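You operate a simulated robot arm through the tools that you are given. There is no shell and no other tool. Be economical: measure what you need, move in short steps, check, and stop when the job is done.

Carry out the task below with a simulated robot arm. There is one attempt and no reset: what you move stays moved.

TASK
Open the cabinet, drain the drip pipe into the tall cup, shut the tap and close the door.
Fine: keep the red tap open till the pipe is clear; spill nothing; leave the orange latch and the short cup.

The check looks at the end state, three seconds after you hand in, the way a careful person would. Anything else that was tipped, shoved, dropped, spilled or broken makes it a failure.

THE ROBOT
A 6-joint arm with a fingered hand, hanging from a carriage that runs on a rail from [-246.4, -0.1] to [1.6, 0] (x, y) and turns from -349 to 339 degrees about z. Base frame: it is fixed where the carriage stands at the start and does not move with it; the origin is on the floor, on the carriage's upright axis, x ahead of it, y to its left, z up. Readings come in cm, degrees, newtons and seconds.
Its first joint turns from -166.0 to 166.0 degrees. Places, roughly: cabinet door [60, -10, 40]; orange latch [60, 10, 20]; red tap [70, -10, 50]; short drip cup [25, 300, 75]. Payload 4 kg.
The TCP is the grasp point between the finger pads, 2.9 cm short of the fingertips. In the tool frame z runs along the fingers and y along their closing line. The gripper opens to 10 cm. The gripper's body begins 3.4 cm behind the TCP. The gripper is a hand of 5 fingers: y runs from the thumb to the fingers, the wrist lies at [-1.5, -11.4, -18.9] in the tool frame.
Orientation is that of the tool frame in the base frame, as a unit quaternion [x, y, z, w]. With the fingers straight down and the wrist toward the robot, the tool's x, y and z point along [0, 1, 0], [1, 0, 0] and [0, 0, -1] of the base frame.

THE INTERFACE
- The arm moves only by the tool jog_arm. Its argument "commands" is text: rows parted by semicolons, each of 6 numbers parted by spaces: the turn, a rotation vector about the base's x, y, z in units of 4 degrees (1.0 is 4 degrees), then the shift along the base's x, y, z in units of 30 mm (1.0 is 30 mm). In form: rx ry rz tx ty tz; .... A call has 1 to 10 rows; each row shifts and turns the commanded pose from where the row before left it. A call with a number of a shift or a turn outside -1 to 1 is refused whole. A row lasts 0.2 s, in which the tool goes at most 5 cm and 8.6 degrees; a call with a longer step from one row to the next is refused whole. Where a pose cannot be reached the arm comes as near as it can. A force on the tool above 40 N (or 10 N above the force at the start of the call, whichever is more), or a blocked arm, ends the call early, and 0.2 s more pass. In this call time passes only in rows, and 0.2 s behind the last. The reply holds the time, the measured pose of the TCP, the force on the tool along the base axes, the opening and the grip force, in the units named above and with some noise, with the torque about the TCP (base axes, N m) and any sound that the robot's microphone picked up, and new pictures: "pictures" is both (left out), scene, wrist or none.
- Cameras (640 x 400 px; columns grow to the right, rows downward): "scene" is now at [24.79, -2.9, 143.18]; the picture's right is [-0.52, -0.85, 0.00], its down [-0.79, 0.49, -0.36] and it looks along [0.31, -0.19, -0.93] (base axes); focal length 268 px, centre (320, 200). "wrist" rides on the gripper at [6.6, -8.6, -12.1] in the tool frame; the picture's right is [-0.76, 0.31, -0.58], its down [-0.59, -0.70, 0.40] and it looks along [-0.28, 0.64, 0.71] (tool axes); focal length 247 px, centre (320, 200). There is no depth. A picture from a camera that has moved, and an enlarged one, comes with that camera's place and axes in the base frame and with its lens.
- raise_lower(by): slides the trunk up (or, below 0, down) by that many cm; the arm and the scene camera ride with it, the base frame stays. It gives what a move gives, with no picture.
- base_move(legs): drives the robot by 1 to 6 legs, each [ahead, left, turn to the left] in cm, cm and degrees, along the robot's own axes; the way and the turn of a leg run together, so that a leg with both is an arc; at most 150 cm and 180 degrees a leg. The arm and the cameras ride along, it lands a little off, and it stops where it bumps. It keeps to its track: a leg is cut to what the track allows. It gives what a move gives, and a new picture of the scene camera.
- curl_fingers(index, middle, ring, little, thumb_bend, thumb_turn): sets how far each is bent, from 0 (flat) to 1 (curled in); at 0.3 the hand is open as for a grip, at 0.7 the pads meet at the TCP. One left out holds its place. A second passes; each finger stops where it meets its share of the squeeze, and holds until it gets a number again. It is the only way to open and close the hand. It gives what a move gives, with no picture; readings hold the bend of each and the force on index, middle, ring, little, thumb and palm. thumb_turn goes from beside the hand (0) to across from the fingers (1), as for a grip.
- head_to(pan, tilt): turns the head with the scene camera to pan (to the left, within 155 degrees either way) and tilt (down, from -29 to 69), counted from straight ahead of the robot. It gives what a move gives, and a new picture of the scene camera.
- close_up(camera, box): a new picture of the part [left, top, right, bottom] of that camera's present view, enlarged. It takes no simulated time.
- close_job(): hands the job in; it is judged then, once.

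Work in short steps. Places have to be worked out from the pictures, the camera data and where the tool is seen: move nearer, look again, correct. Check each grasp and each placing, and mend what went wrong. You have 120 turns and 260 pictures in all, those below and enlarged ones among them. Open the gripper and draw the arm clear of the work before you hand the job in, unless the task says otherwise; then end with one line.

The tools are called after "Request:" as a command line: name --argument value ..., lists and objects as JSON in quotes. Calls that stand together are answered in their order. jog_arm: Moves the arm, as the interface text tells. Its arguments: {"type":"object","properties":{"commands":{"type":"string"},"pictures":{"type":"string","enum":["both","scene","wrist","none"]}},"required":["commands"]} The other tools are called the same way: raise_lower (by) slides the trunk up or down; curl_fingers (index, middle, ring, little, thumb_bend, thumb_turn) moves the fingers one by one; base_move (legs) drives the base; head_to (pan, tilt) turns the head that bears the scene camera; close_up (camera, box) takes an enlarged picture of a part of a camera's view; close_job () hands the job in.

At the start:

```text
clock: 0.0
tcp_pos: [46.06, -19.22, 76.69]
ee_rot: [0.708, 0.706, 0.001, 0.001]
ft_force: [0.5, -0.8, 0.0]
wrist_torque: [0.0, -0.03, 0.02]
finger_gap: 9.98
gripper_force: 0.0
shape: jaw
bend: [0.3, 0.3, 0.3, 0.3, 0.3, 0.98]
finger forces: [0.1, 0.0, 0.0, 0.0, 0.1, 0.0]
trunk travel left (down, up): [-16.8, 43.2]
robot x, y, heading: [0.09, 0.12, -0.2]
head pan, tilt: [-31.6, 68.8]
```

scene: 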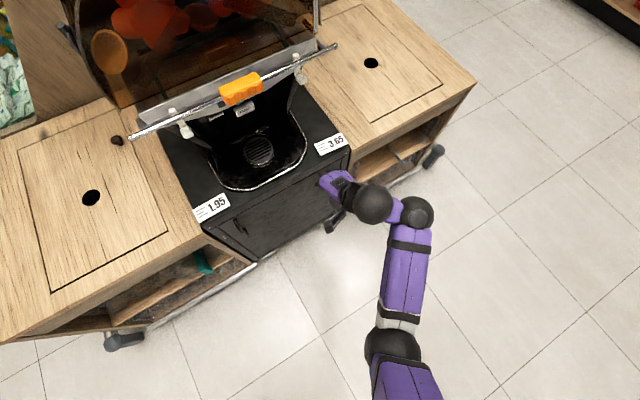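
wrist: 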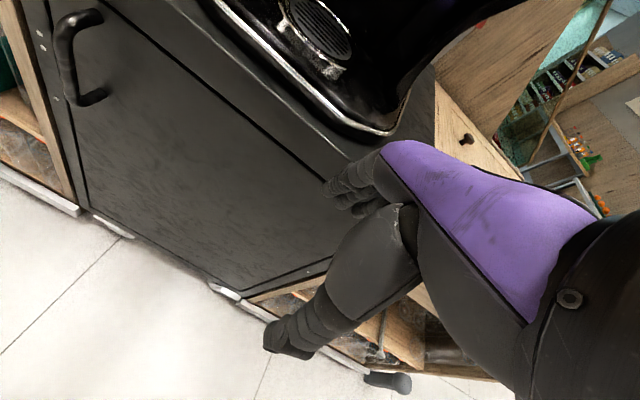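

The pictures show a juicer machine with a dark cabinet door, its handle at the door's left. I'll look around with the head before moving anything.

Request:
head_to --pan 0 --tilt 45

Request:
close_up --camera "wrist" --box '[0, 0, 400, 300]'

```text
clock: 1.0
tcp_pos: [46.06, -19.21, 76.68]
ee_rot: [0.707, 0.707, 0.001, 0.002]
ft_force: [-1.0, -0.1, -0.3]
wrist_torque: [0.0, 0.04, -0.04]
finger_gap: 9.97
gripper_force: 0.1
shape: jaw
bend: [0.3, 0.3, 0.3, 0.3, 0.3, 0.98]
finger forces: [0.1, 0.0, 0.1, 0.1, 0.0, 0.0]
trunk travel left (down, up): [-16.8, 43.2]
robot x, y, heading: [0.07, -0.03, -0.1]
head pan, tilt: [0.0, 45.0]
camera scene: at [28.16, 0.02, 146.06], right [0.0, -1.0, 0.0], down [-0.71, 0.0, -0.71], along [0.71, 0.0, -0.71], focal length 268 px, centre (320, 200)
```

scene: 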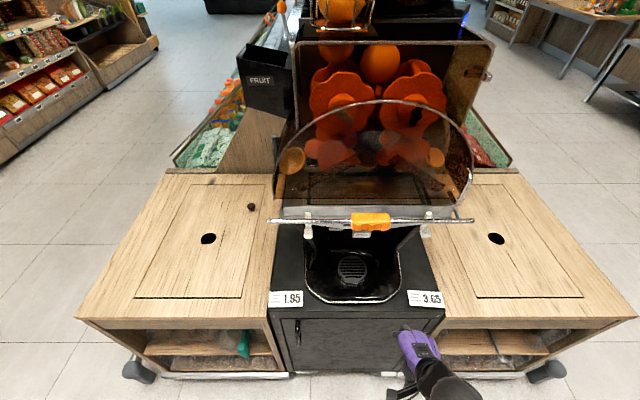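

```text
1.33 times, centred on (200, 150) of wrist
camera zoom: at [37.52, -12.78, 88.68], right [0.3, -0.76, 0.58], down [-0.7, -0.59, -0.4], along [0.64, -0.29, -0.71], focal length 329 px, centre (480, 267)
```

zoom: 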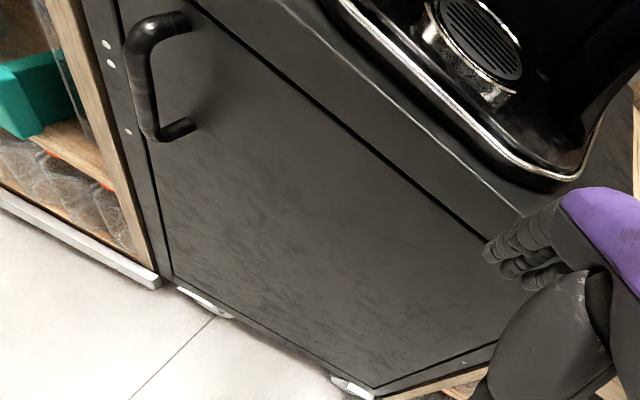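

The cabinet is plain. I'll look left for the short cup and any tall cup, and then around elsewhere.

Request:
head_to --pan 85 --tilt 20

Request:
head_to --pan -70 --tilt 25

Request:
head_to --pan 150 --tilt 25

```text
clock: 2.6
tcp_pos: [46.05, -19.21, 76.64]
ee_rot: [0.707, 0.707, 0.0, 0.002]
ft_force: [0.1, 0.5, -0.7]
wrist_torque: [-0.01, 0.01, -0.01]
finger_gap: 9.98
gripper_force: 0.1
shape: jaw
bend: [0.3, 0.3, 0.3, 0.3, 0.3, 0.98]
finger forces: [0.0, 0.0, 0.0, 0.1, 0.0, 0.0]
trunk travel left (down, up): [-16.8, 43.2]
robot x, y, heading: [0.2, 0.16, -0.0]
head pan, tilt: [85.0, 20.0]
camera scene: at [20.85, 9.31, 149.93], right [1.0, -0.09, 0.0], down [-0.03, -0.34, -0.94], along [0.08, 0.94, -0.34], focal length 268 px, centre (320, 200)
```

scene: 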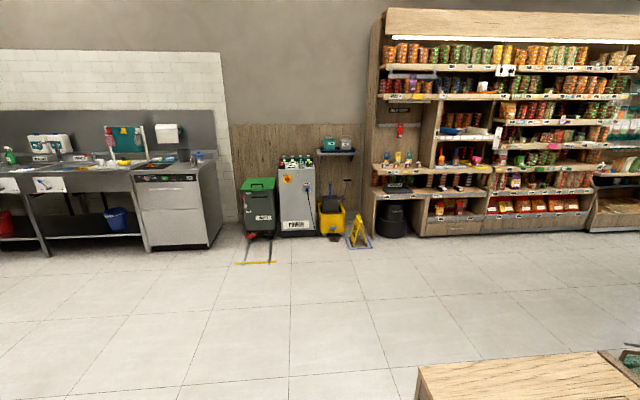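

```text
clock: 5.0
tcp_pos: [45.97, -19.26, 76.64]
ee_rot: [0.708, 0.706, 0.001, 0.002]
ft_force: [0.2, 0.2, 0.9]
wrist_torque: [-0.02, 0.0, 0.01]
finger_gap: 9.99
gripper_force: 0.1
shape: jaw
bend: [0.3, 0.3, 0.3, 0.3, 0.3, 0.98]
finger forces: [0.0, 0.0, 0.0, 0.0, 0.0, 0.0]
trunk travel left (down, up): [-16.8, 43.2]
robot x, y, heading: [0.18, -0.01, 0.1]
head pan, tilt: [-70.0, 25.0]
camera scene: at [23.19, -8.62, 149.12], right [-0.94, -0.34, 0.0], down [-0.14, 0.4, -0.91], along [0.31, -0.85, -0.42], focal length 268 px, centre (320, 200)
```

scene: 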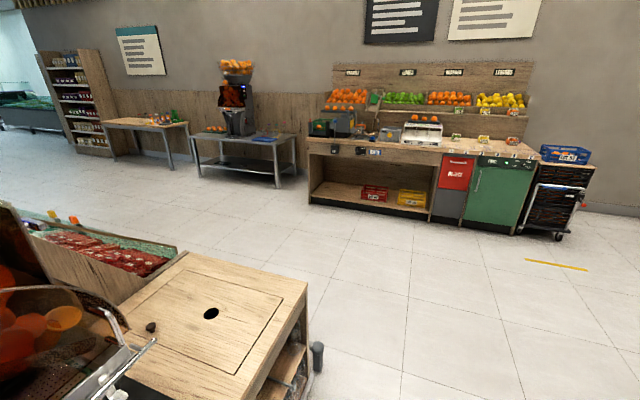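

```text
clock: 8.1
tcp_pos: [45.92, -19.25, 76.68]
ee_rot: [0.708, 0.706, 0.001, 0.002]
ft_force: [0.4, 0.3, 0.8]
wrist_torque: [-0.03, 0.02, 0.0]
finger_gap: 10.01
gripper_force: 0.1
shape: jaw
bend: [0.3, 0.3, 0.3, 0.3, 0.3, 0.98]
finger forces: [0.0, 0.0, 0.0, 0.0, 0.0, 0.1]
trunk travel left (down, up): [-16.8, 43.2]
robot x, y, heading: [-0.05, 0.46, 0.1]
head pan, tilt: [150.0, 25.0]
camera scene: at [12.05, 4.64, 149.12], right [0.5, 0.87, 0.0], down [0.37, -0.21, -0.91], along [-0.78, 0.45, -0.42], focal length 268 px, centre (320, 200)
```

scene: 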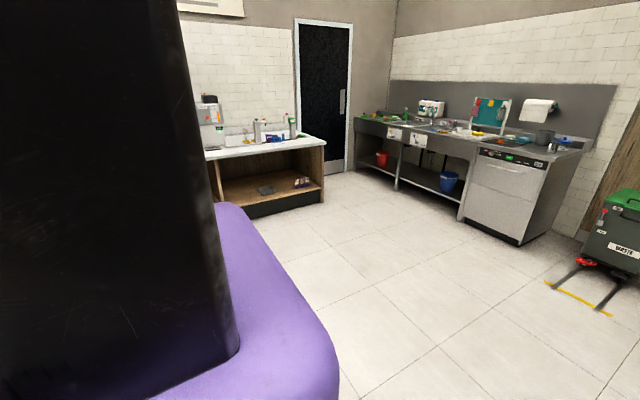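

Short cup sits far left on the wall shelf, so I'll leave it alone; the tall cup must be in the cabinet. The handle is a vertical bar near [55, 8, 53–66] and the hinge is on the right. I turn the hand to point at the door with a horizontal closing line, while backing off a little.

Request:
jog_arm --commands "-1 -1 1 -0.3 0.5 -0.1; -1 -1 1 -0.3 0.5 -0.1; -1 -1 1 -0.3 0.5 -0.2; -1 -1 1 -0.3 0.5 -0.3; -1 -1 1 -0.3 0.5 -0.3; -1 -1 1 -0.3 0.5 -0.3; -1 -1 1 -0.2 0.5 -0.3; -1 -1 1 0 0.5 -0.3" --pictures "wrist"

Request:
head_to --pan 0 --tilt 60

```text
clock: 9.9
tcp_pos: [39.84, -7.21, 71.19]
ee_rot: [0.436, 0.815, 0.0, 0.382]
ft_force: [-0.6, -0.3, -0.4]
wrist_torque: [0.01, -0.02, -0.01]
finger_gap: 9.97
gripper_force: 0.1
shape: jaw
bend: [0.3, 0.3, 0.3, 0.3, 0.3, 0.98]
finger forces: [0.0, 0.1, 0.1, 0.0, 0.0, 0.0]
trunk travel left (down, up): [-16.8, 43.2]
robot x, y, heading: [0.02, 0.16, 0.2]
head pan, tilt: [150.0, 25.0]
camera wrist: at [24.19, -4.0, 72.66], right [0.11, -0.16, 0.98], down [-0.06, -0.99, -0.15], along [0.99, -0.04, -0.11], focal length 247 px, centre (320, 200)
```

wrist: 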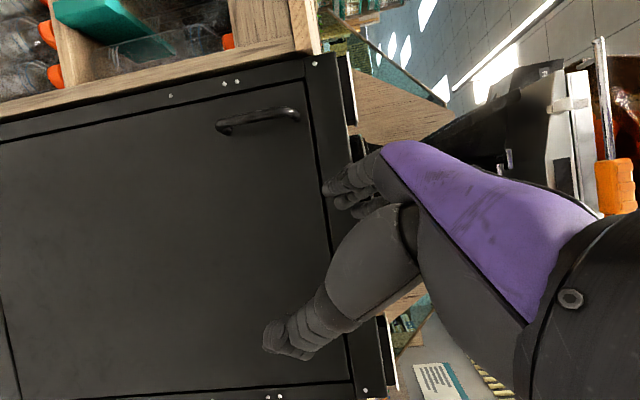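

```text
clock: 12.3
tcp_pos: [39.96, -7.28, 71.11]
ee_rot: [0.436, 0.815, 0.001, 0.38]
ft_force: [-0.1, 0.3, 0.3]
wrist_torque: [0.0, 0.01, -0.01]
finger_gap: 9.98
gripper_force: 0.0
shape: jaw
bend: [0.3, 0.3, 0.3, 0.3, 0.3, 0.98]
finger forces: [0.1, 0.0, 0.1, 0.1, 0.0, 0.0]
trunk travel left (down, up): [-16.8, 43.2]
robot x, y, heading: [-0.28, -0.31, 0.2]
head pan, tilt: [0.0, 60.0]
camera scene: at [26.7, 0.03, 144.12], right [0.0, -1.0, 0.0], down [-0.87, 0.0, -0.5], along [0.5, 0.0, -0.87], focal length 268 px, centre (320, 200)
```

scene: 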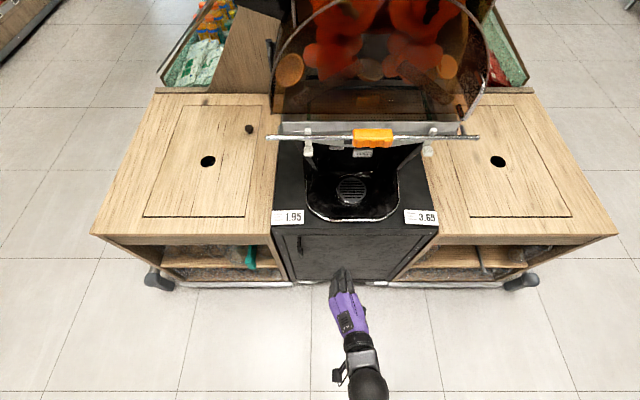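

The wrist view puts the handle bar at about x 56, y 7.7, z 55–66, on a door plane near x 60. I finish the turn and line up with it.

Request:
jog_arm --commands "-1 -1 1 0 0.54 -0.38; -1 -1 1 0 0.54 -0.38; -1 -1 1 0 0.54 -0.38; -1 -1 1 0 0.54 -0.38; -1 -1 1 0 0.54 -0.38; -1 -1 1 0 0.54 -0.38; -1 -1 1 0 0.54 -0.38; -1 -1 1 0 0.54 -0.38; -1 -1 1 0.2 0.54 -0.38; -0.32 -0.32 0.32 0.2 0.14 0" --pictures "both"

```text
clock: 14.5
tcp_pos: [41.02, 7.74, 60.64]
ee_rot: [0.0, 0.706, 0.002, 0.708]
ft_force: [-0.2, -0.3, -0.3]
wrist_torque: [0.02, -0.02, 0.0]
finger_gap: 9.97
gripper_force: 0.1
shape: jaw
bend: [0.3, 0.3, 0.3, 0.3, 0.3, 0.98]
finger forces: [0.1, 0.0, 0.1, 0.1, 0.1, 0.0]
trunk travel left (down, up): [-16.8, 43.2]
robot x, y, heading: [-0.27, -0.09, -0.0]
head pan, tilt: [0.0, 60.0]
camera scene: at [26.69, 0.03, 144.12], right [0.0, -1.0, 0.0], down [-0.87, 0.0, -0.5], along [0.5, 0.0, -0.87], focal length 268 px, centre (320, 200)
camera wrist: at [29.18, -0.96, 53.99], right [-0.58, 0.3, 0.76], down [0.4, -0.7, 0.59], along [0.71, 0.64, 0.29], focal length 247 px, centre (320, 200)
```

scene: 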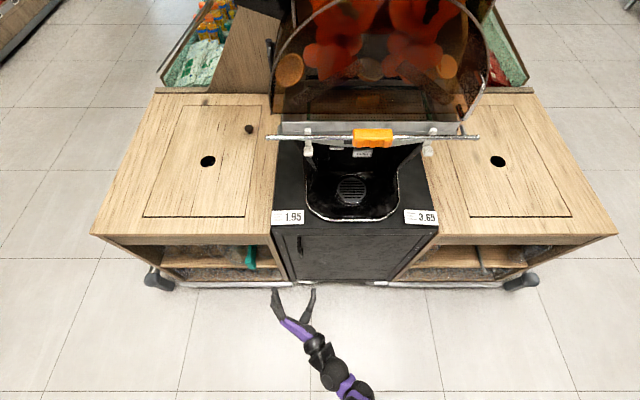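
wrist: 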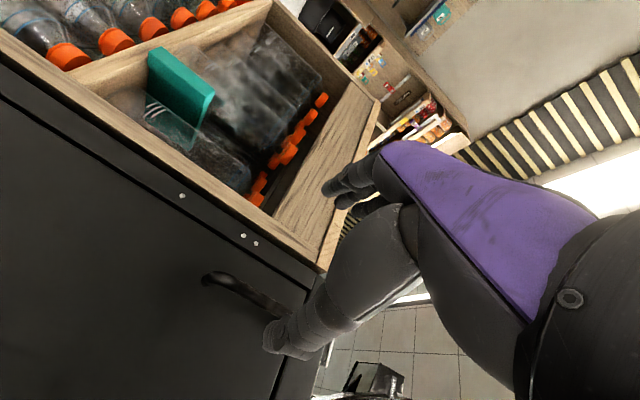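

Aligned on the handle. I advance most of the way and check.

Request:
jog_arm --commands "0 0 0 0.8 0 0; 0 0 0 0.8 0 0; 0 0 0 0.8 0 0; 0 0 0 0.8 0 0; 0 0 0 0.7 0 0" --pictures "wrist"

Request:
close_up --camera "scene" --box '[240, 210, 400, 310]'

```text
clock: 15.7
tcp_pos: [52.47, 7.55, 63.48]
ee_rot: [-0.001, 0.705, 0.002, 0.709]
ft_force: [1.6, -0.2, 0.0]
wrist_torque: [-0.01, 0.01, 0.02]
finger_gap: 9.99
gripper_force: 0.1
shape: jaw
bend: [0.3, 0.3, 0.3, 0.3, 0.3, 0.98]
finger forces: [0.0, 0.0, 0.0, 0.0, 0.0, 0.0]
out of reach, approached as far as the arm can: row 3, 4, 5
trunk travel left (down, up): [-16.8, 43.2]
robot x, y, heading: [-0.35, 0.08, -0.1]
head pan, tilt: [0.0, 60.0]
camera wrist: at [40.49, -1.23, 56.83], right [-0.58, 0.3, 0.76], down [0.4, -0.7, 0.59], along [0.71, 0.64, 0.29], focal length 247 px, centre (320, 200)
```

wrist: 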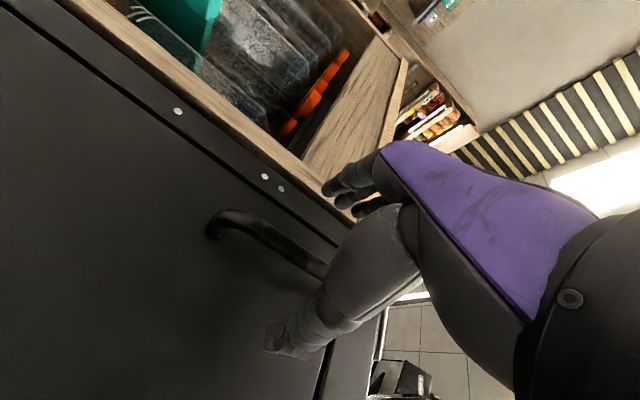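

```text
4.00 times, centred on (320, 260) of scene
camera zoom: at [26.78, 0.0, 144.14], right [0.0, -1.0, 0.0], down [-0.87, 0.0, -0.5], along [0.5, 0.0, -0.87], focal length 1070 px, centre (320, -40)
```

zoom: 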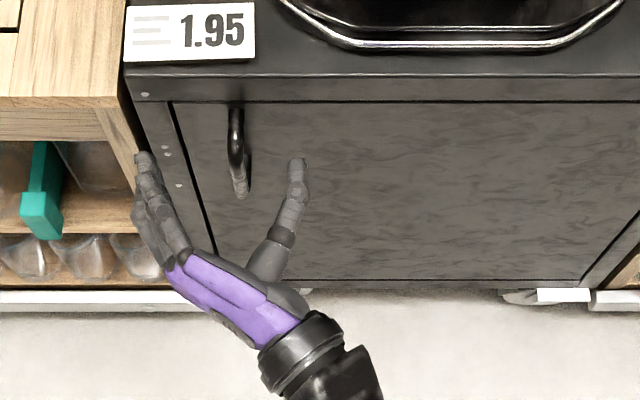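

The arm is at full reach because the shoulder is high. I lower the trunk, then re-approach.

Request:
raise_lower --by -14

Request:
base_move --legs '[[1.5, 0, 0]]'

```text
clock: 17.3
tcp_pos: [52.14, 7.51, 49.38]
ee_rot: [-0.001, 0.707, 0.002, 0.708]
ft_force: [0.4, 0.9, 0.1]
wrist_torque: [0.03, 0.01, 0.01]
finger_gap: 9.96
gripper_force: 0.0
shape: jaw
bend: [0.3, 0.3, 0.3, 0.3, 0.3, 0.98]
finger forces: [0.0, 0.1, 0.0, 0.0, 0.1, 0.0]
trunk travel left (down, up): [-2.8, 57.2]
robot x, y, heading: [-0.05, -0.09, 0.2]
head pan, tilt: [0.0, 60.0]
```

```text
clock: 18.1
tcp_pos: [53.76, 7.52, 49.43]
ee_rot: [0.0, 0.706, 0.002, 0.708]
ft_force: [0.8, -1.0, 0.3]
wrist_torque: [0.02, 0.03, -0.01]
finger_gap: 9.97
gripper_force: 0.1
shape: jaw
bend: [0.3, 0.3, 0.3, 0.3, 0.3, 0.98]
finger forces: [0.0, 0.0, 0.0, 0.1, 0.0, 0.0]
trunk travel left (down, up): [-2.8, 57.2]
robot x, y, heading: [1.27, -0.01, -0.3]
head pan, tilt: [0.0, 60.0]
camera scene: at [28.08, 0.03, 130.14], right [0.0, -1.0, 0.0], down [-0.87, 0.0, -0.5], along [0.5, 0.0, -0.87], focal length 268 px, centre (320, 200)
```

scene: 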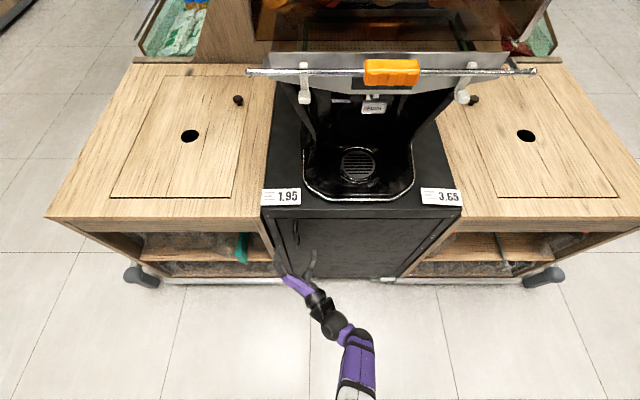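

I bring the hand up to handle height, then forward.

Request:
jog_arm --commands "0 0 0 0 0 0.9; 0 0 0 0 0 0.9; 0 0 0 0 0 0.9; 0 0 0 0 0.08 0.9; 0 0 0 0.4 0 0" --pictures "wrist"

Request:
close_up --camera "scene" --box '[240, 180, 400, 280]'

```text
clock: 19.3
tcp_pos: [54.75, 7.6, 60.22]
ee_rot: [-0.001, 0.707, 0.0, 0.708]
ft_force: [0.0, -0.5, 0.2]
wrist_torque: [0.04, 0.0, 0.01]
finger_gap: 10.0
gripper_force: 0.1
shape: jaw
bend: [0.3, 0.3, 0.3, 0.3, 0.3, 0.98]
finger forces: [0.0, 0.1, 0.0, 0.1, 0.0, 0.1]
trunk travel left (down, up): [-2.8, 57.2]
robot x, y, heading: [1.31, 0.19, -0.3]
head pan, tilt: [0.0, 60.0]
camera wrist: at [42.78, -1.06, 53.49], right [-0.58, 0.3, 0.76], down [0.4, -0.7, 0.59], along [0.71, 0.64, 0.29], focal length 247 px, centre (320, 200)
```

wrist: 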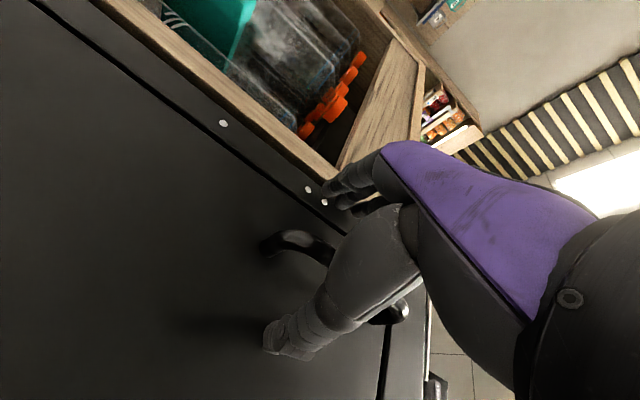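

```text
4.00 times, centred on (320, 230) of scene
camera zoom: at [28.02, 0.02, 130.12], right [0.0, -1.0, 0.0], down [-0.87, 0.0, -0.5], along [0.5, 0.0, -0.87], focal length 1070 px, centre (320, 80)
```

zoom: 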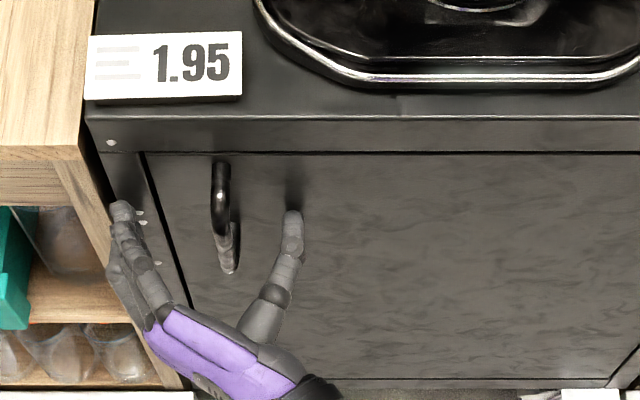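

The bar lies between fingers and thumb, slightly ahead. I go 1.2 cm further and close the fingers gently.

Request:
jog_arm --commands "0 0 0 0.2 -0.1 0; 0 0 0 0.2 -0.1 0" --pictures "none"

Request:
curl_fingers --index 0.7 --middle 0.7 --ring 0.7 --little 0.7 --thumb_bend 0.7

Request:
close_up --camera "scene" --box '[240, 180, 400, 280]'

```text
clock: 19.9
tcp_pos: [54.82, 7.55, 59.8]
ee_rot: [0.0, 0.71, 0.005, 0.705]
ft_force: [-29.2, 7.7, 0.8]
wrist_torque: [-0.01, -0.02, -1.58]
finger_gap: 9.95
gripper_force: 0.0
shape: jaw
bend: [0.3, 0.3, 0.3, 0.3, 0.28, 0.99]
finger forces: [0.0, 0.6, 0.1, 0.0, 28.3, 0.1]
trunk travel left (down, up): [-2.8, 57.2]
robot x, y, heading: [1.38, -0.13, -0.1]
head pan, tilt: [0.0, 60.0]
```

```text
clock: 20.9
tcp_pos: [54.71, 7.26, 59.86]
ee_rot: [-0.001, 0.709, 0.002, 0.705]
ft_force: [-37.5, 0.5, 1.0]
wrist_torque: [-0.16, -0.14, -0.72]
finger_gap: 4.72
gripper_force: 18.8
shape: fingers
bend: [0.7, 0.34, 0.7, 0.7, 0.41, 0.99]
finger forces: [0.0, 12.5, 0.0, 0.0, 25.2, 0.0]
trunk travel left (down, up): [-2.8, 57.2]
robot x, y, heading: [0.94, -0.2, -0.1]
head pan, tilt: [0.0, 60.0]
```

```text
4.00 times, centred on (320, 230) of scene
camera zoom: at [27.35, 0.04, 129.94], right [0.0, -1.0, 0.0], down [-0.87, 0.0, -0.49], along [0.49, 0.0, -0.87], focal length 1070 px, centre (320, 80)
```

zoom: 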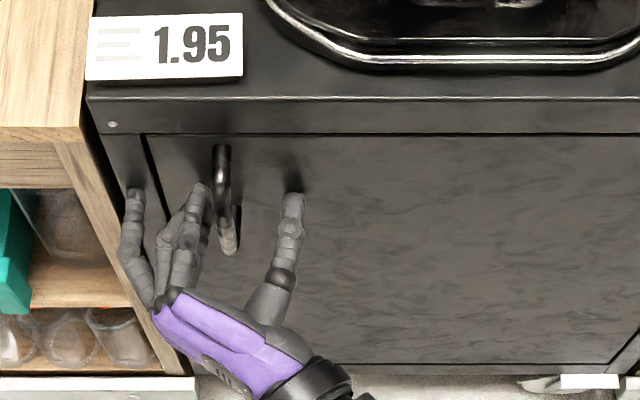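

The thumb jams on the door and the middle finger on the frame. I back off 1.2 cm and close again.

Request:
curl_fingers --index 0.35 --middle 0.3 --ring 0.35 --little 0.35 --thumb_bend 0.3

Request:
jog_arm --commands "0 0 0 -0.4 0 0; 0 0 0 -0.2 0 0" --pictures "none"

Request:
curl_fingers --index 0.75 --middle 0.75 --ring 0.75 --little 0.75 --thumb_bend 0.7

Request:
close_up --camera "scene" --box '[240, 180, 400, 280]'

```text
clock: 21.9
tcp_pos: [54.82, 6.82, 59.71]
ee_rot: [-0.001, 0.709, 0.0, 0.705]
ft_force: [-33.8, -8.3, -1.4]
wrist_torque: [-0.13, 0.28, 0.52]
finger_gap: 6.74
gripper_force: 17.6
shape: fingers
bend: [0.45, 0.3, 0.35, 0.35, 0.3, 0.98]
finger forces: [24.5, 5.6, 0.0, 0.0, 4.2, 0.0]
trunk travel left (down, up): [-2.8, 57.2]
robot x, y, heading: [1.17, 0.16, -0.2]
head pan, tilt: [0.0, 60.0]
```

```text
clock: 22.5
tcp_pos: [54.02, 7.1, 60.3]
ee_rot: [-0.001, 0.706, 0.001, 0.709]
ft_force: [0.8, -0.3, 0.0]
wrist_torque: [0.0, 0.0, 0.01]
finger_gap: 9.29
gripper_force: 0.1
shape: fingers
bend: [0.35, 0.3, 0.35, 0.35, 0.3, 0.97]
finger forces: [0.0, 0.0, 0.0, 0.0, 0.0, 0.0]
trunk travel left (down, up): [-2.8, 57.2]
robot x, y, heading: [0.98, 0.1, 0.2]
head pan, tilt: [0.0, 60.0]
```

```text
clock: 23.5
tcp_pos: [54.1, 7.02, 60.29]
ee_rot: [-0.001, 0.706, 0.002, 0.708]
ft_force: [0.7, -0.1, 0.2]
wrist_torque: [-0.07, 0.02, -0.01]
finger_gap: 0.01
gripper_force: 1.7
shape: fingers
bend: [0.75, 0.75, 0.75, 0.75, 0.68, 0.97]
finger forces: [0.0, 0.0, 0.1, 1.7, 1.6, 0.1]
trunk travel left (down, up): [-2.8, 57.2]
robot x, y, heading: [1.17, -0.02, -0.2]
head pan, tilt: [0.0, 60.0]
```

```text
4.00 times, centred on (320, 230) of scene
camera zoom: at [28.02, 0.02, 130.12], right [0.0, -1.0, 0.0], down [-0.87, 0.0, -0.5], along [0.5, 0.0, -0.87], focal length 1070 px, centre (320, 80)
```

zoom: 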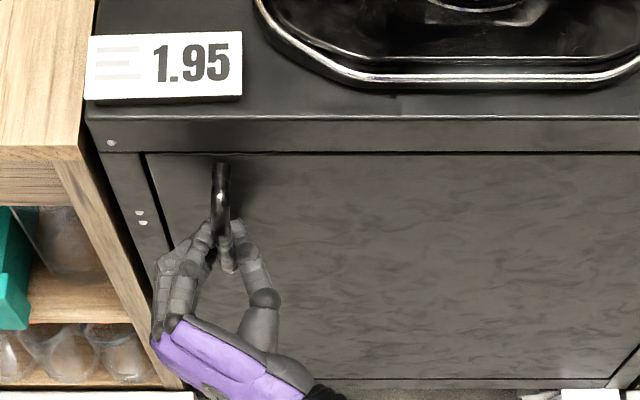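

The tips met just short of the bar. I open partway, advance 1.2 cm, and close again.

Request:
curl_fingers --index 0.5 --middle 0.5 --ring 0.5 --little 0.5 --thumb_bend 0.5

Request:
jog_arm --commands "0 0 0 0.25 0 0; 0 0 0 0.25 0 0; 0 0 0 0.2 0 0" --pictures "wrist"

Request:
close_up --camera "scene" --box '[240, 180, 400, 280]'

```text
clock: 24.5
tcp_pos: [54.06, 7.09, 60.23]
ee_rot: [0.0, 0.706, 0.002, 0.708]
ft_force: [-0.2, -0.9, -0.1]
wrist_torque: [-0.01, 0.0, 0.0]
finger_gap: 4.97
gripper_force: 0.1
shape: fingers
bend: [0.5, 0.5, 0.5, 0.5, 0.5, 0.97]
finger forces: [0.0, 0.1, 0.1, 0.0, 0.1, 0.1]
trunk travel left (down, up): [-2.8, 57.2]
robot x, y, heading: [1.5, -0.14, -0.0]
head pan, tilt: [0.0, 60.0]
```

```text
clock: 25.3
tcp_pos: [54.42, 7.54, 59.37]
ee_rot: [-0.002, 0.712, 0.007, 0.702]
ft_force: [-30.3, 0.4, 3.3]
wrist_torque: [-0.11, -0.07, -1.25]
finger_gap: 5.51
gripper_force: 15.5
shape: fingers
bend: [0.5, 0.5, 0.5, 0.5, 0.49, 1.0]
finger forces: [0.1, 0.4, 0.0, 0.0, 30.2, 0.0]
trunk travel left (down, up): [-2.8, 57.2]
robot x, y, heading: [1.13, -0.18, -0.1]
head pan, tilt: [0.0, 60.0]
stopped in row 3: the force on the tool passed its limit at 43 N (the readings are from after the stop); the commanded pose is now the measured one
camera wrist: at [42.41, -1.24, 52.96], right [-0.57, 0.29, 0.77], down [0.42, -0.7, 0.58], along [0.71, 0.65, 0.28], focal length 247 px, centre (320, 200)
```

wrist: 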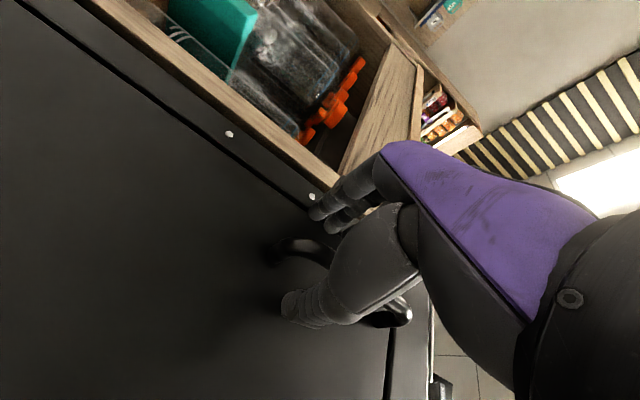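

```text
4.00 times, centred on (320, 230) of scene
camera zoom: at [27.34, 0.05, 129.96], right [0.0, -1.0, 0.0], down [-0.87, 0.0, -0.49], along [0.49, 0.0, -0.87], focal length 1070 px, centre (320, 80)
```

zoom: 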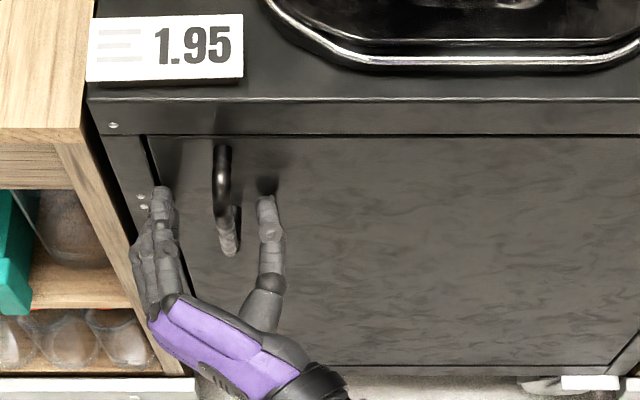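

The thumb keeps hitting the door first. I'll back off and swing the hand about 55° about z so the fingers slide behind the bar from the left and the thumb stays in front.

Request:
jog_arm --commands "0 0 0 -1 0 0; 0 0 -1 -0.8 0.2 0.1; 0 0 -1 0 0.3 0.1; 0 0 -1 0 0.3 0.1; 0 0 -1 0 0.3 0; 0 0 -1 0 0.2 0; 0 0 -1 0 0.2 0; 0 0 -1 0 0 0; 0 0 -1 0 0 0; 0 0 -1 0 0 0" --pictures "none"

Request:
jog_arm --commands "0 0 -1 0 0 0; 0 0 -1 0 0 0; 0 0 -1 0 0 0; 0 0 -1 0 0 0; 0 0 -0.75 0 0 0" --pictures "wrist"

Request:
close_up --camera "scene" --box '[240, 180, 400, 280]'

```text
clock: 27.5
tcp_pos: [50.36, 11.99, 60.88]
ee_rot: [0.218, 0.673, -0.214, 0.673]
ft_force: [0.3, 0.5, -0.8]
wrist_torque: [0.0, -0.01, 0.01]
finger_gap: 4.99
gripper_force: 0.1
shape: fingers
bend: [0.5, 0.5, 0.5, 0.5, 0.5, 0.98]
finger forces: [0.0, 0.0, 0.1, 0.0, 0.0, 0.1]
trunk travel left (down, up): [-2.8, 57.2]
robot x, y, heading: [1.47, -0.25, 0.1]
head pan, tilt: [0.0, 60.0]
```

```text
clock: 28.7
tcp_pos: [50.31, 11.81, 60.92]
ee_rot: [0.326, 0.629, -0.323, 0.628]
ft_force: [-0.2, 0.5, 0.5]
wrist_torque: [0.04, -0.01, -0.03]
finger_gap: 5.01
gripper_force: 0.1
shape: fingers
bend: [0.5, 0.5, 0.5, 0.5, 0.5, 0.98]
finger forces: [0.0, 0.0, 0.0, 0.0, 0.1, 0.1]
trunk travel left (down, up): [-2.8, 57.2]
robot x, y, heading: [1.07, 0.18, -0.2]
head pan, tilt: [0.0, 60.0]
camera wrist: at [36.4, 16.64, 54.32], right [-0.09, 0.64, 0.76], down [-0.34, -0.74, 0.58], along [0.94, -0.21, 0.28], focal length 247 px, centre (320, 200)
```

wrist: 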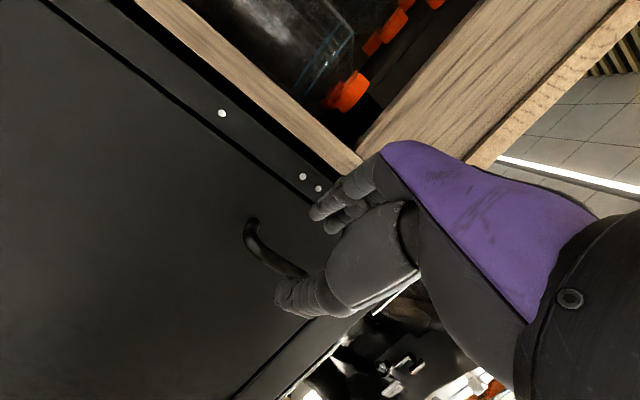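

```text
4.00 times, centred on (320, 230) of scene
camera zoom: at [27.97, 0.06, 130.12], right [0.0, -1.0, 0.0], down [-0.87, 0.0, -0.5], along [0.5, 0.0, -0.87], focal length 1070 px, centre (320, 80)
```

zoom: 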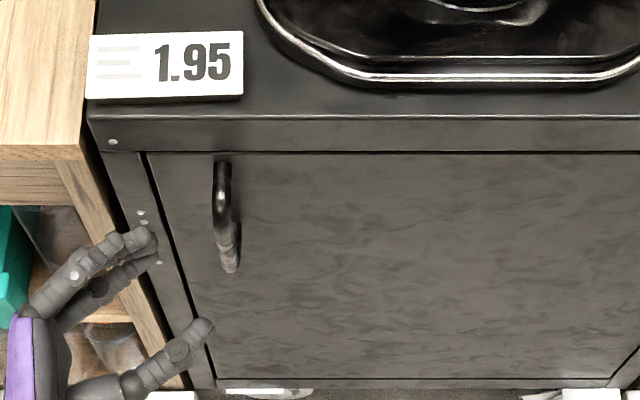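

Nicely posed. I move in toward the door plane left of the bar, then slide to the right.

Request:
jog_arm --commands "0 0 0 0.5 0 0; 0 0 0 0.5 0 0; 0 0 0 0.33 0 0; 0 0 0 0 -0.3 0; 0 0 0 0 -0.3 0" --pictures "wrist"

Request:
close_up --camera "scene" --box '[240, 180, 400, 280]'

```text
clock: 30.1
tcp_pos: [53.45, 11.37, 60.51]
ee_rot: [0.32, 0.634, -0.315, 0.629]
ft_force: [-22.2, 16.4, 1.2]
wrist_torque: [0.14, -0.11, 0.69]
finger_gap: 4.7
gripper_force: 21.5
shape: fingers
bend: [0.52, 0.53, 0.53, 0.5, 0.5, 0.98]
finger forces: [38.3, 3.2, 2.6, 0.1, 0.0, 0.0]
trunk travel left (down, up): [-2.8, 57.2]
robot x, y, heading: [1.08, 0.12, -0.0]
head pan, tilt: [0.0, 60.0]
stopped in row 5: the force on the tool passed its limit at 41 N (the readings are from after the stop); the commanded pose is now the measured one
camera wrist: at [39.33, 15.96, 54.09], right [-0.1, 0.64, 0.76], down [-0.32, -0.74, 0.58], along [0.94, -0.19, 0.28], focal length 247 px, centre (320, 200)
```

wrist: 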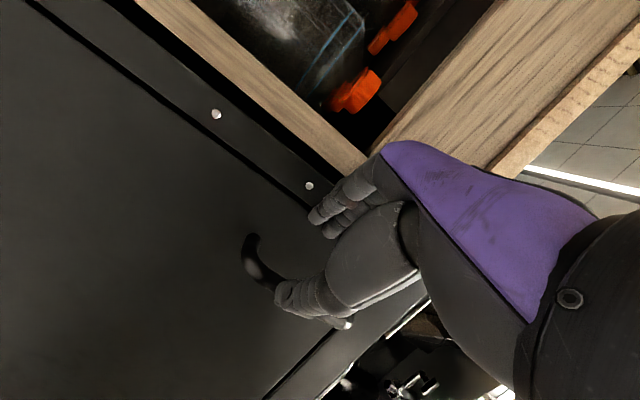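

```text
4.00 times, centred on (320, 230) of scene
camera zoom: at [27.44, 0.4, 130.0], right [0.0, -1.0, 0.0], down [-0.87, 0.0, -0.5], along [0.5, 0.0, -0.87], focal length 1070 px, centre (320, 80)
```

zoom: 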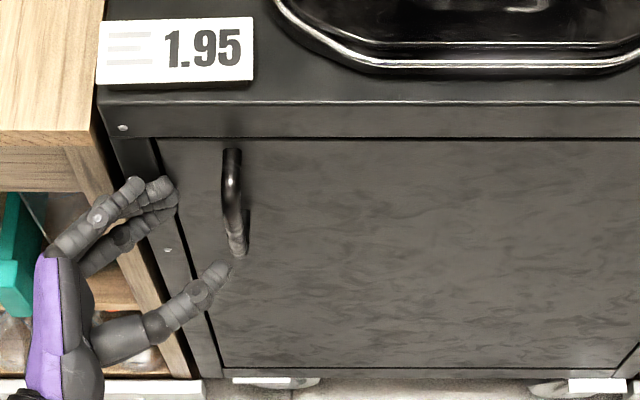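

Fingers touch the frame, so the face is nearer than I thought (about x 57). I back off 0.7 cm, curl slightly more, and slide right.

Request:
jog_arm --commands "0 0 0 -0.2 0 0.05; 0 0 0 -0.05 0 0" --pictures "none"

Request:
curl_fingers --index 0.57 --middle 0.57 --ring 0.57 --little 0.57 --thumb_bend 0.35

Request:
jog_arm --commands "0 0 0 0 -0.3 0; 0 0 0 0 -0.3 0; 0 0 0 0 -0.3 0; 0 0 0 0 -0.3 0" --pictures "wrist"

Request:
close_up --camera "scene" --box '[240, 180, 400, 280]'

```text
clock: 30.7
tcp_pos: [52.9, 11.12, 60.85]
ee_rot: [0.322, 0.633, -0.318, 0.628]
ft_force: [-16.4, 16.9, -3.7]
wrist_torque: [0.27, 0.21, 0.85]
finger_gap: 5.23
gripper_force: 20.3
shape: fingers
bend: [0.49, 0.51, 0.5, 0.5, 0.5, 0.98]
finger forces: [40.4, 0.5, 0.0, 0.1, 0.0, 0.0]
trunk travel left (down, up): [-2.8, 57.2]
robot x, y, heading: [1.51, -0.05, 0.1]
head pan, tilt: [0.0, 60.0]
```

```text
clock: 31.7
tcp_pos: [53.12, 11.31, 60.8]
ee_rot: [0.322, 0.632, -0.317, 0.629]
ft_force: [-12.2, 19.9, -4.2]
wrist_torque: [0.3, 0.28, 0.95]
finger_gap: 6.87
gripper_force: 19.9
shape: fingers
bend: [0.5, 0.56, 0.56, 0.56, 0.35, 0.98]
finger forces: [40.3, 0.0, 0.1, 0.0, 0.1, 0.1]
trunk travel left (down, up): [-2.8, 57.2]
robot x, y, heading: [1.21, -0.08, 0.3]
head pan, tilt: [0.0, 60.0]
```

```text
clock: 32.2
tcp_pos: [52.94, 10.98, 60.81]
ee_rot: [0.316, 0.638, -0.309, 0.631]
ft_force: [-12.4, 20.3, -2.9]
wrist_torque: [0.26, 0.2, 1.06]
finger_gap: 7.06
gripper_force: 17.8
shape: fingers
bend: [0.48, 0.56, 0.56, 0.56, 0.35, 0.98]
finger forces: [35.4, 0.1, 0.0, 0.0, 0.0, 0.0]
trunk travel left (down, up): [-2.8, 57.2]
robot x, y, heading: [1.25, -0.25, 0.1]
head pan, tilt: [0.0, 60.0]
stopped in row 2: the force on the tool passed its limit at 42 N (the readings are from after the stop); the commanded pose is now the measured one
camera wrist: at [38.82, 15.26, 54.37], right [-0.11, 0.63, 0.77], down [-0.31, -0.75, 0.58], along [0.94, -0.18, 0.28], focal length 247 px, centre (320, 200)
```

wrist: 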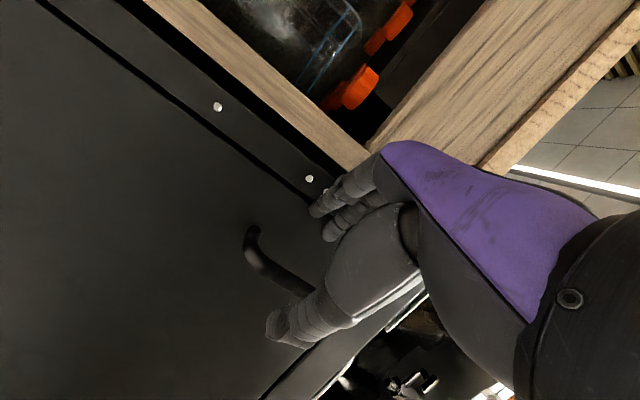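

```text
4.00 times, centred on (320, 230) of scene
camera zoom: at [27.61, 0.54, 130.05], right [0.0, -1.0, 0.0], down [-0.87, 0.0, -0.5], along [0.5, 0.01, -0.87], focal length 1070 px, centre (320, 80)
```

zoom: 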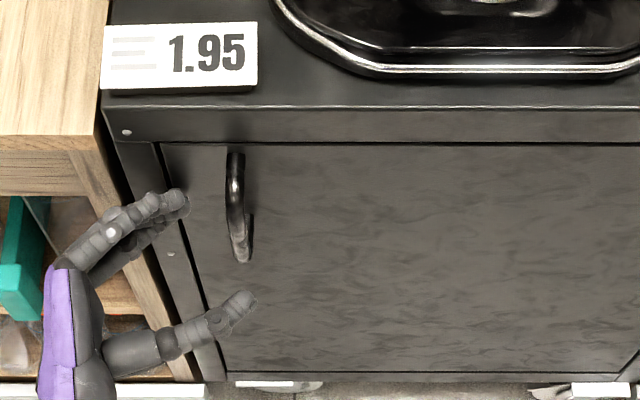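

The index finger is jammed on the cabinet frame edge. I back off fully 2.4 cm, slide right past the frame gap, then re-approach.

Request:
jog_arm --commands "0 0 0 -0.4 0.1 0; 0 0 0 -0.4 0 0; 0 0 0 0 -0.3 0; 0 0 0 0 -0.3 0" --pictures "wrist"

Request:
close_up --camera "scene" --box '[240, 180, 400, 280]'

```text
clock: 33.2
tcp_pos: [50.91, 8.22, 60.96]
ee_rot: [0.319, 0.633, -0.314, 0.632]
ft_force: [-0.2, -0.4, 0.0]
wrist_torque: [0.04, 0.01, -0.01]
finger_gap: 6.13
gripper_force: 0.1
shape: fingers
bend: [0.56, 0.56, 0.56, 0.56, 0.35, 0.98]
finger forces: [0.1, 0.0, 0.0, 0.0, 0.1, 0.1]
trunk travel left (down, up): [-2.8, 57.2]
robot x, y, heading: [1.2, 0.37, 0.2]
head pan, tilt: [0.0, 60.0]
camera wrist: at [36.86, 12.64, 54.41], right [-0.1, 0.64, 0.76], down [-0.33, -0.74, 0.58], along [0.94, -0.19, 0.28], focal length 247 px, centre (320, 200)
```

wrist: 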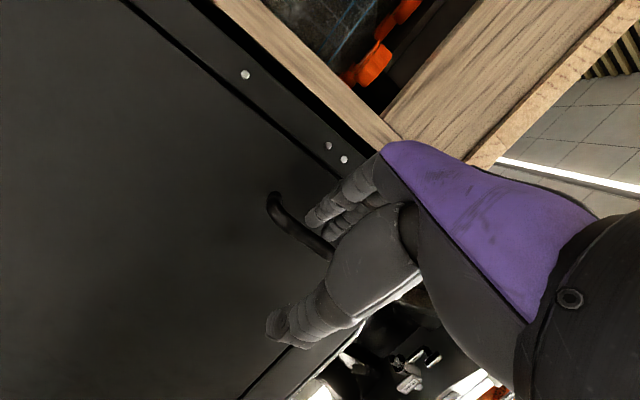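

```text
4.00 times, centred on (320, 230) of scene
camera zoom: at [27.88, 0.07, 130.11], right [0.0, -1.0, 0.0], down [-0.87, 0.0, -0.5], along [0.5, 0.0, -0.87], focal length 1070 px, centre (320, 80)
```

zoom: 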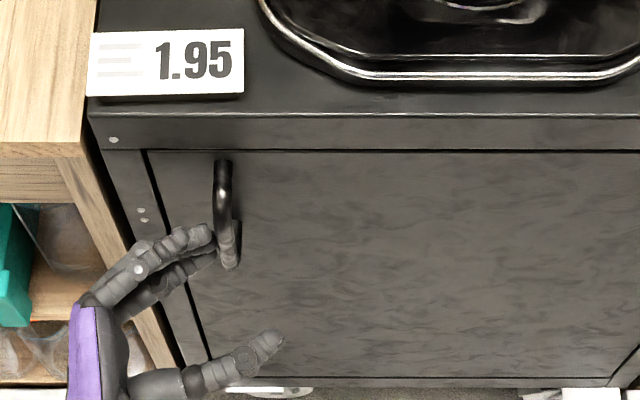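

Finger tips are just left of the bar and a bit in front. I advance 1.6 cm with a small step left, then check.

Request:
jog_arm --commands "0 0 0 0 0.3 0; 0 0 0 0.3 0 0; 0 0 0 0.3 0 0; 0 0 0 0 -0.2 0" --pictures "wrist"

Request:
close_up --camera "scene" --box '[240, 180, 400, 280]'

```text
clock: 34.2
tcp_pos: [52.62, 8.56, 61.0]
ee_rot: [0.319, 0.633, -0.314, 0.632]
ft_force: [0.2, -0.2, 0.9]
wrist_torque: [-0.02, 0.02, -0.01]
finger_gap: 6.12
gripper_force: 0.0
shape: fingers
bend: [0.56, 0.56, 0.56, 0.56, 0.35, 0.98]
finger forces: [0.0, 0.1, 0.1, 0.0, 0.1, 0.0]
trunk travel left (down, up): [-2.8, 57.2]
robot x, y, heading: [0.9, -0.23, 0.1]
head pan, tilt: [0.0, 60.0]
camera wrist: at [38.69, 12.99, 54.37], right [-0.1, 0.64, 0.76], down [-0.32, -0.75, 0.58], along [0.94, -0.19, 0.28], focal length 247 px, centre (320, 200)
```

wrist: 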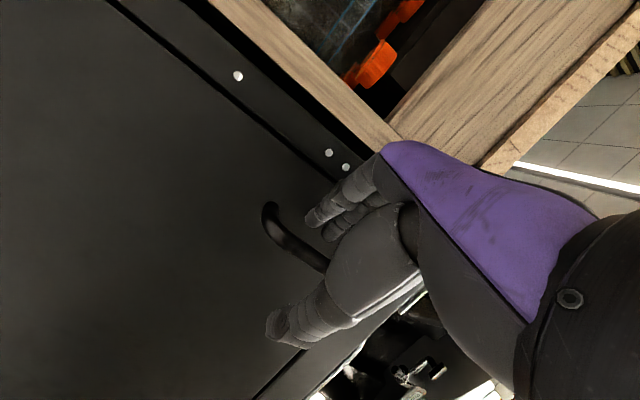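

```text
4.00 times, centred on (320, 230) of scene
camera zoom: at [27.88, 0.08, 130.11], right [0.0, -1.0, 0.0], down [-0.87, 0.0, -0.5], along [0.5, 0.0, -0.87], focal length 1070 px, centre (320, 80)
```

zoom: 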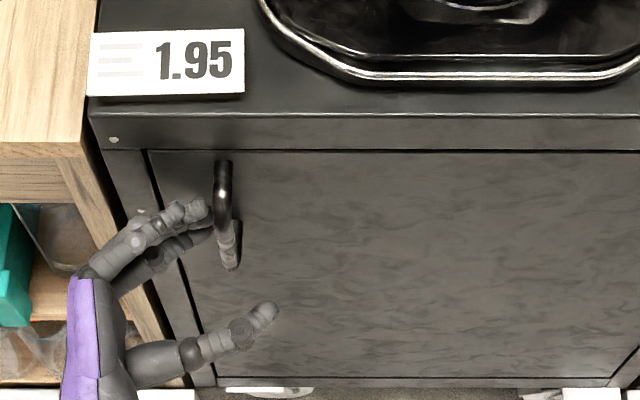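

Clear so far. I advance another 0.6 cm and slide right, stopping at contact.

Request:
jog_arm --commands "0 0 0 0.2 0 0; 0 0 0 0 -0.2 0; 0 0 0 0 -0.2 0; 0 0 0 0 -0.2 0" --pictures "wrist"

Request:
close_up --camera "scene" --box '[240, 180, 400, 280]'

```text
clock: 35.2
tcp_pos: [53.36, 6.77, 60.82]
ee_rot: [0.319, 0.634, -0.313, 0.632]
ft_force: [0.0, -0.2, 0.6]
wrist_torque: [0.0, 0.0, 0.01]
finger_gap: 6.13
gripper_force: 0.1
shape: fingers
bend: [0.56, 0.56, 0.56, 0.56, 0.35, 0.98]
finger forces: [0.0, 0.0, 0.0, 0.1, 0.1, 0.0]
trunk travel left (down, up): [-2.8, 57.2]
robot x, y, heading: [1.08, -0.1, 0.4]
head pan, tilt: [0.0, 60.0]
camera wrist: at [39.31, 11.22, 54.35], right [-0.1, 0.64, 0.76], down [-0.32, -0.75, 0.58], along [0.94, -0.19, 0.28], focal length 247 px, centre (320, 200)
```

wrist: 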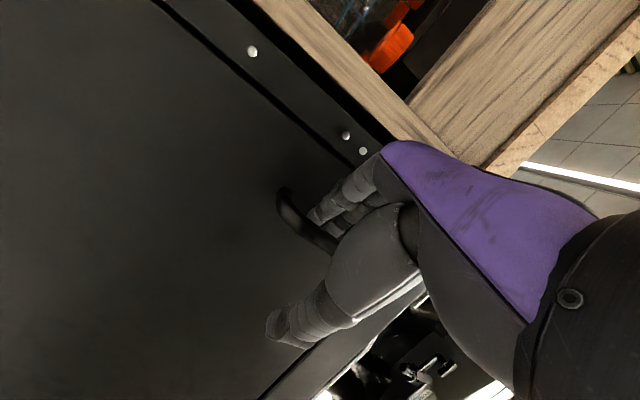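

```text
4.00 times, centred on (320, 230) of scene
camera zoom: at [27.89, 0.09, 130.11], right [0.0, -1.0, 0.0], down [-0.87, 0.0, -0.5], along [0.5, 0.0, -0.87], focal length 1070 px, centre (320, 80)
```

zoom: 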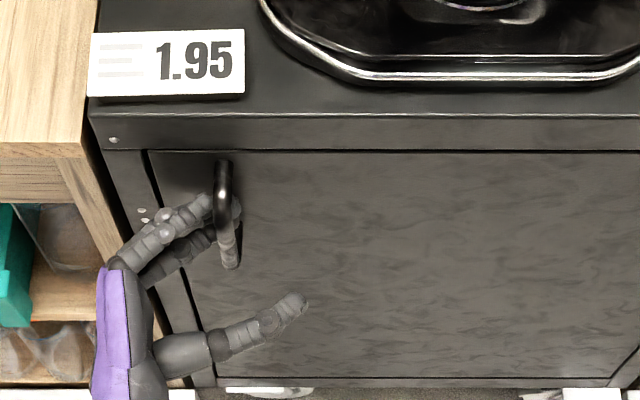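

The fingers are passing behind the bar. I slide 1.2 cm more and close around it.

Request:
jog_arm --commands "0 0 0 0 -0.2 0; 0 0 0 0 -0.2 0" --pictures "none"

Request:
curl_fingers --index 0.8 --middle 0.8 --ring 0.8 --little 0.8 --thumb_bend 0.7

Request:
close_up --camera "scene" --box '[240, 180, 400, 280]'

```text
clock: 35.8
tcp_pos: [53.41, 5.63, 60.86]
ee_rot: [0.319, 0.633, -0.313, 0.632]
ft_force: [0.1, 0.7, 0.4]
wrist_torque: [-0.03, -0.04, 0.02]
finger_gap: 6.13
gripper_force: 0.0
shape: fingers
bend: [0.56, 0.56, 0.56, 0.56, 0.35, 0.98]
finger forces: [0.0, 0.1, 0.1, 0.0, 0.0, 0.0]
trunk travel left (down, up): [-2.8, 57.2]
robot x, y, heading: [1.5, 0.3, 0.2]
head pan, tilt: [0.0, 60.0]
```

```text
clock: 36.8
tcp_pos: [53.49, 5.83, 60.98]
ee_rot: [0.319, 0.633, -0.313, 0.632]
ft_force: [2.7, 3.6, 5.7]
wrist_torque: [-0.03, 0.22, 0.13]
finger_gap: 0.01
gripper_force: 7.4
shape: fingers
bend: [0.8, 0.8, 0.8, 0.79, 0.67, 0.98]
finger forces: [0.0, 6.6, 1.3, 7.0, 0.0, 0.0]
trunk travel left (down, up): [-2.8, 57.2]
robot x, y, heading: [1.18, 0.12, -0.1]
head pan, tilt: [0.0, 60.0]
```

```text
4.00 times, centred on (320, 230) of scene
camera zoom: at [27.96, 0.17, 130.14], right [0.0, -1.0, 0.0], down [-0.87, 0.0, -0.5], along [0.5, 0.0, -0.87], focal length 1070 px, centre (320, 80)
```

zoom: 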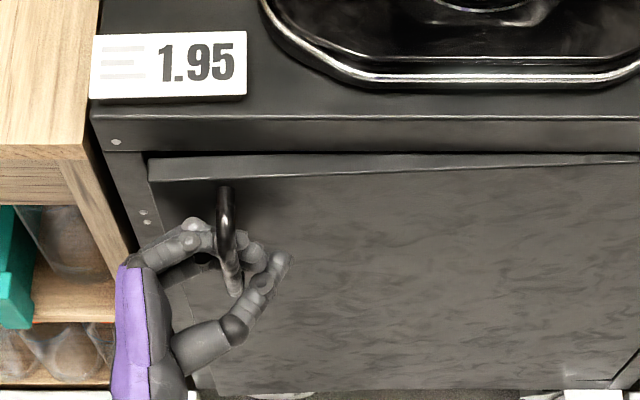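

The door has come ajar and the fingers hook the bar. I pull it along the hinge arc.

Request:
jog_arm --commands "0 0 0.6 -0.55 -0.05 0; 0 0 0.6 -0.55 -0.07 0; 0 0 0.6 -0.55 -0.09 0; 0 0 0.6 -0.53 -0.12 0; 0 0 0.6 -0.53 -0.14 0; 0 0 0.6 -0.53 -0.17 0; 0 0 0.6 -0.5 -0.2 0; 0 0 0.6 -0.5 -0.22 0" --pictures "scene"

```text
clock: 38.6
tcp_pos: [40.56, 2.08, 61.07]
ee_rot: [0.209, 0.678, -0.205, 0.675]
ft_force: [4.1, -8.0, -1.7]
wrist_torque: [0.12, 0.28, 0.17]
finger_gap: 0.0
gripper_force: 8.1
shape: fingers
bend: [0.8, 0.8, 0.79, 0.79, 0.67, 0.98]
finger forces: [0.0, 9.5, 1.6, 6.0, 0.0, 0.0]
trunk travel left (down, up): [-2.8, 57.2]
robot x, y, heading: [1.01, -0.15, 0.2]
head pan, tilt: [0.0, 60.0]
camera scene: at [27.92, -0.07, 130.12], right [0.0, -1.0, 0.0], down [-0.87, 0.0, -0.5], along [0.5, 0.0, -0.87], focal length 268 px, centre (320, 200)
```

scene: 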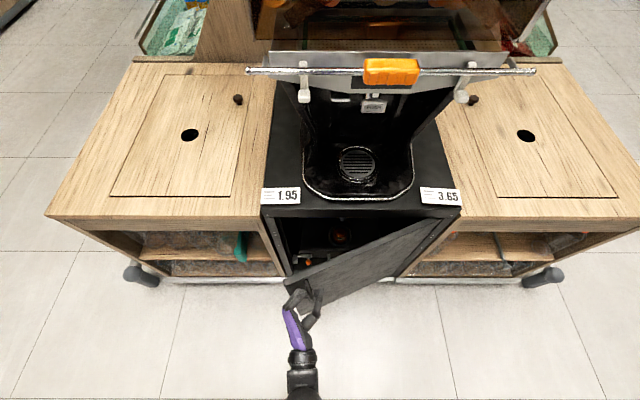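

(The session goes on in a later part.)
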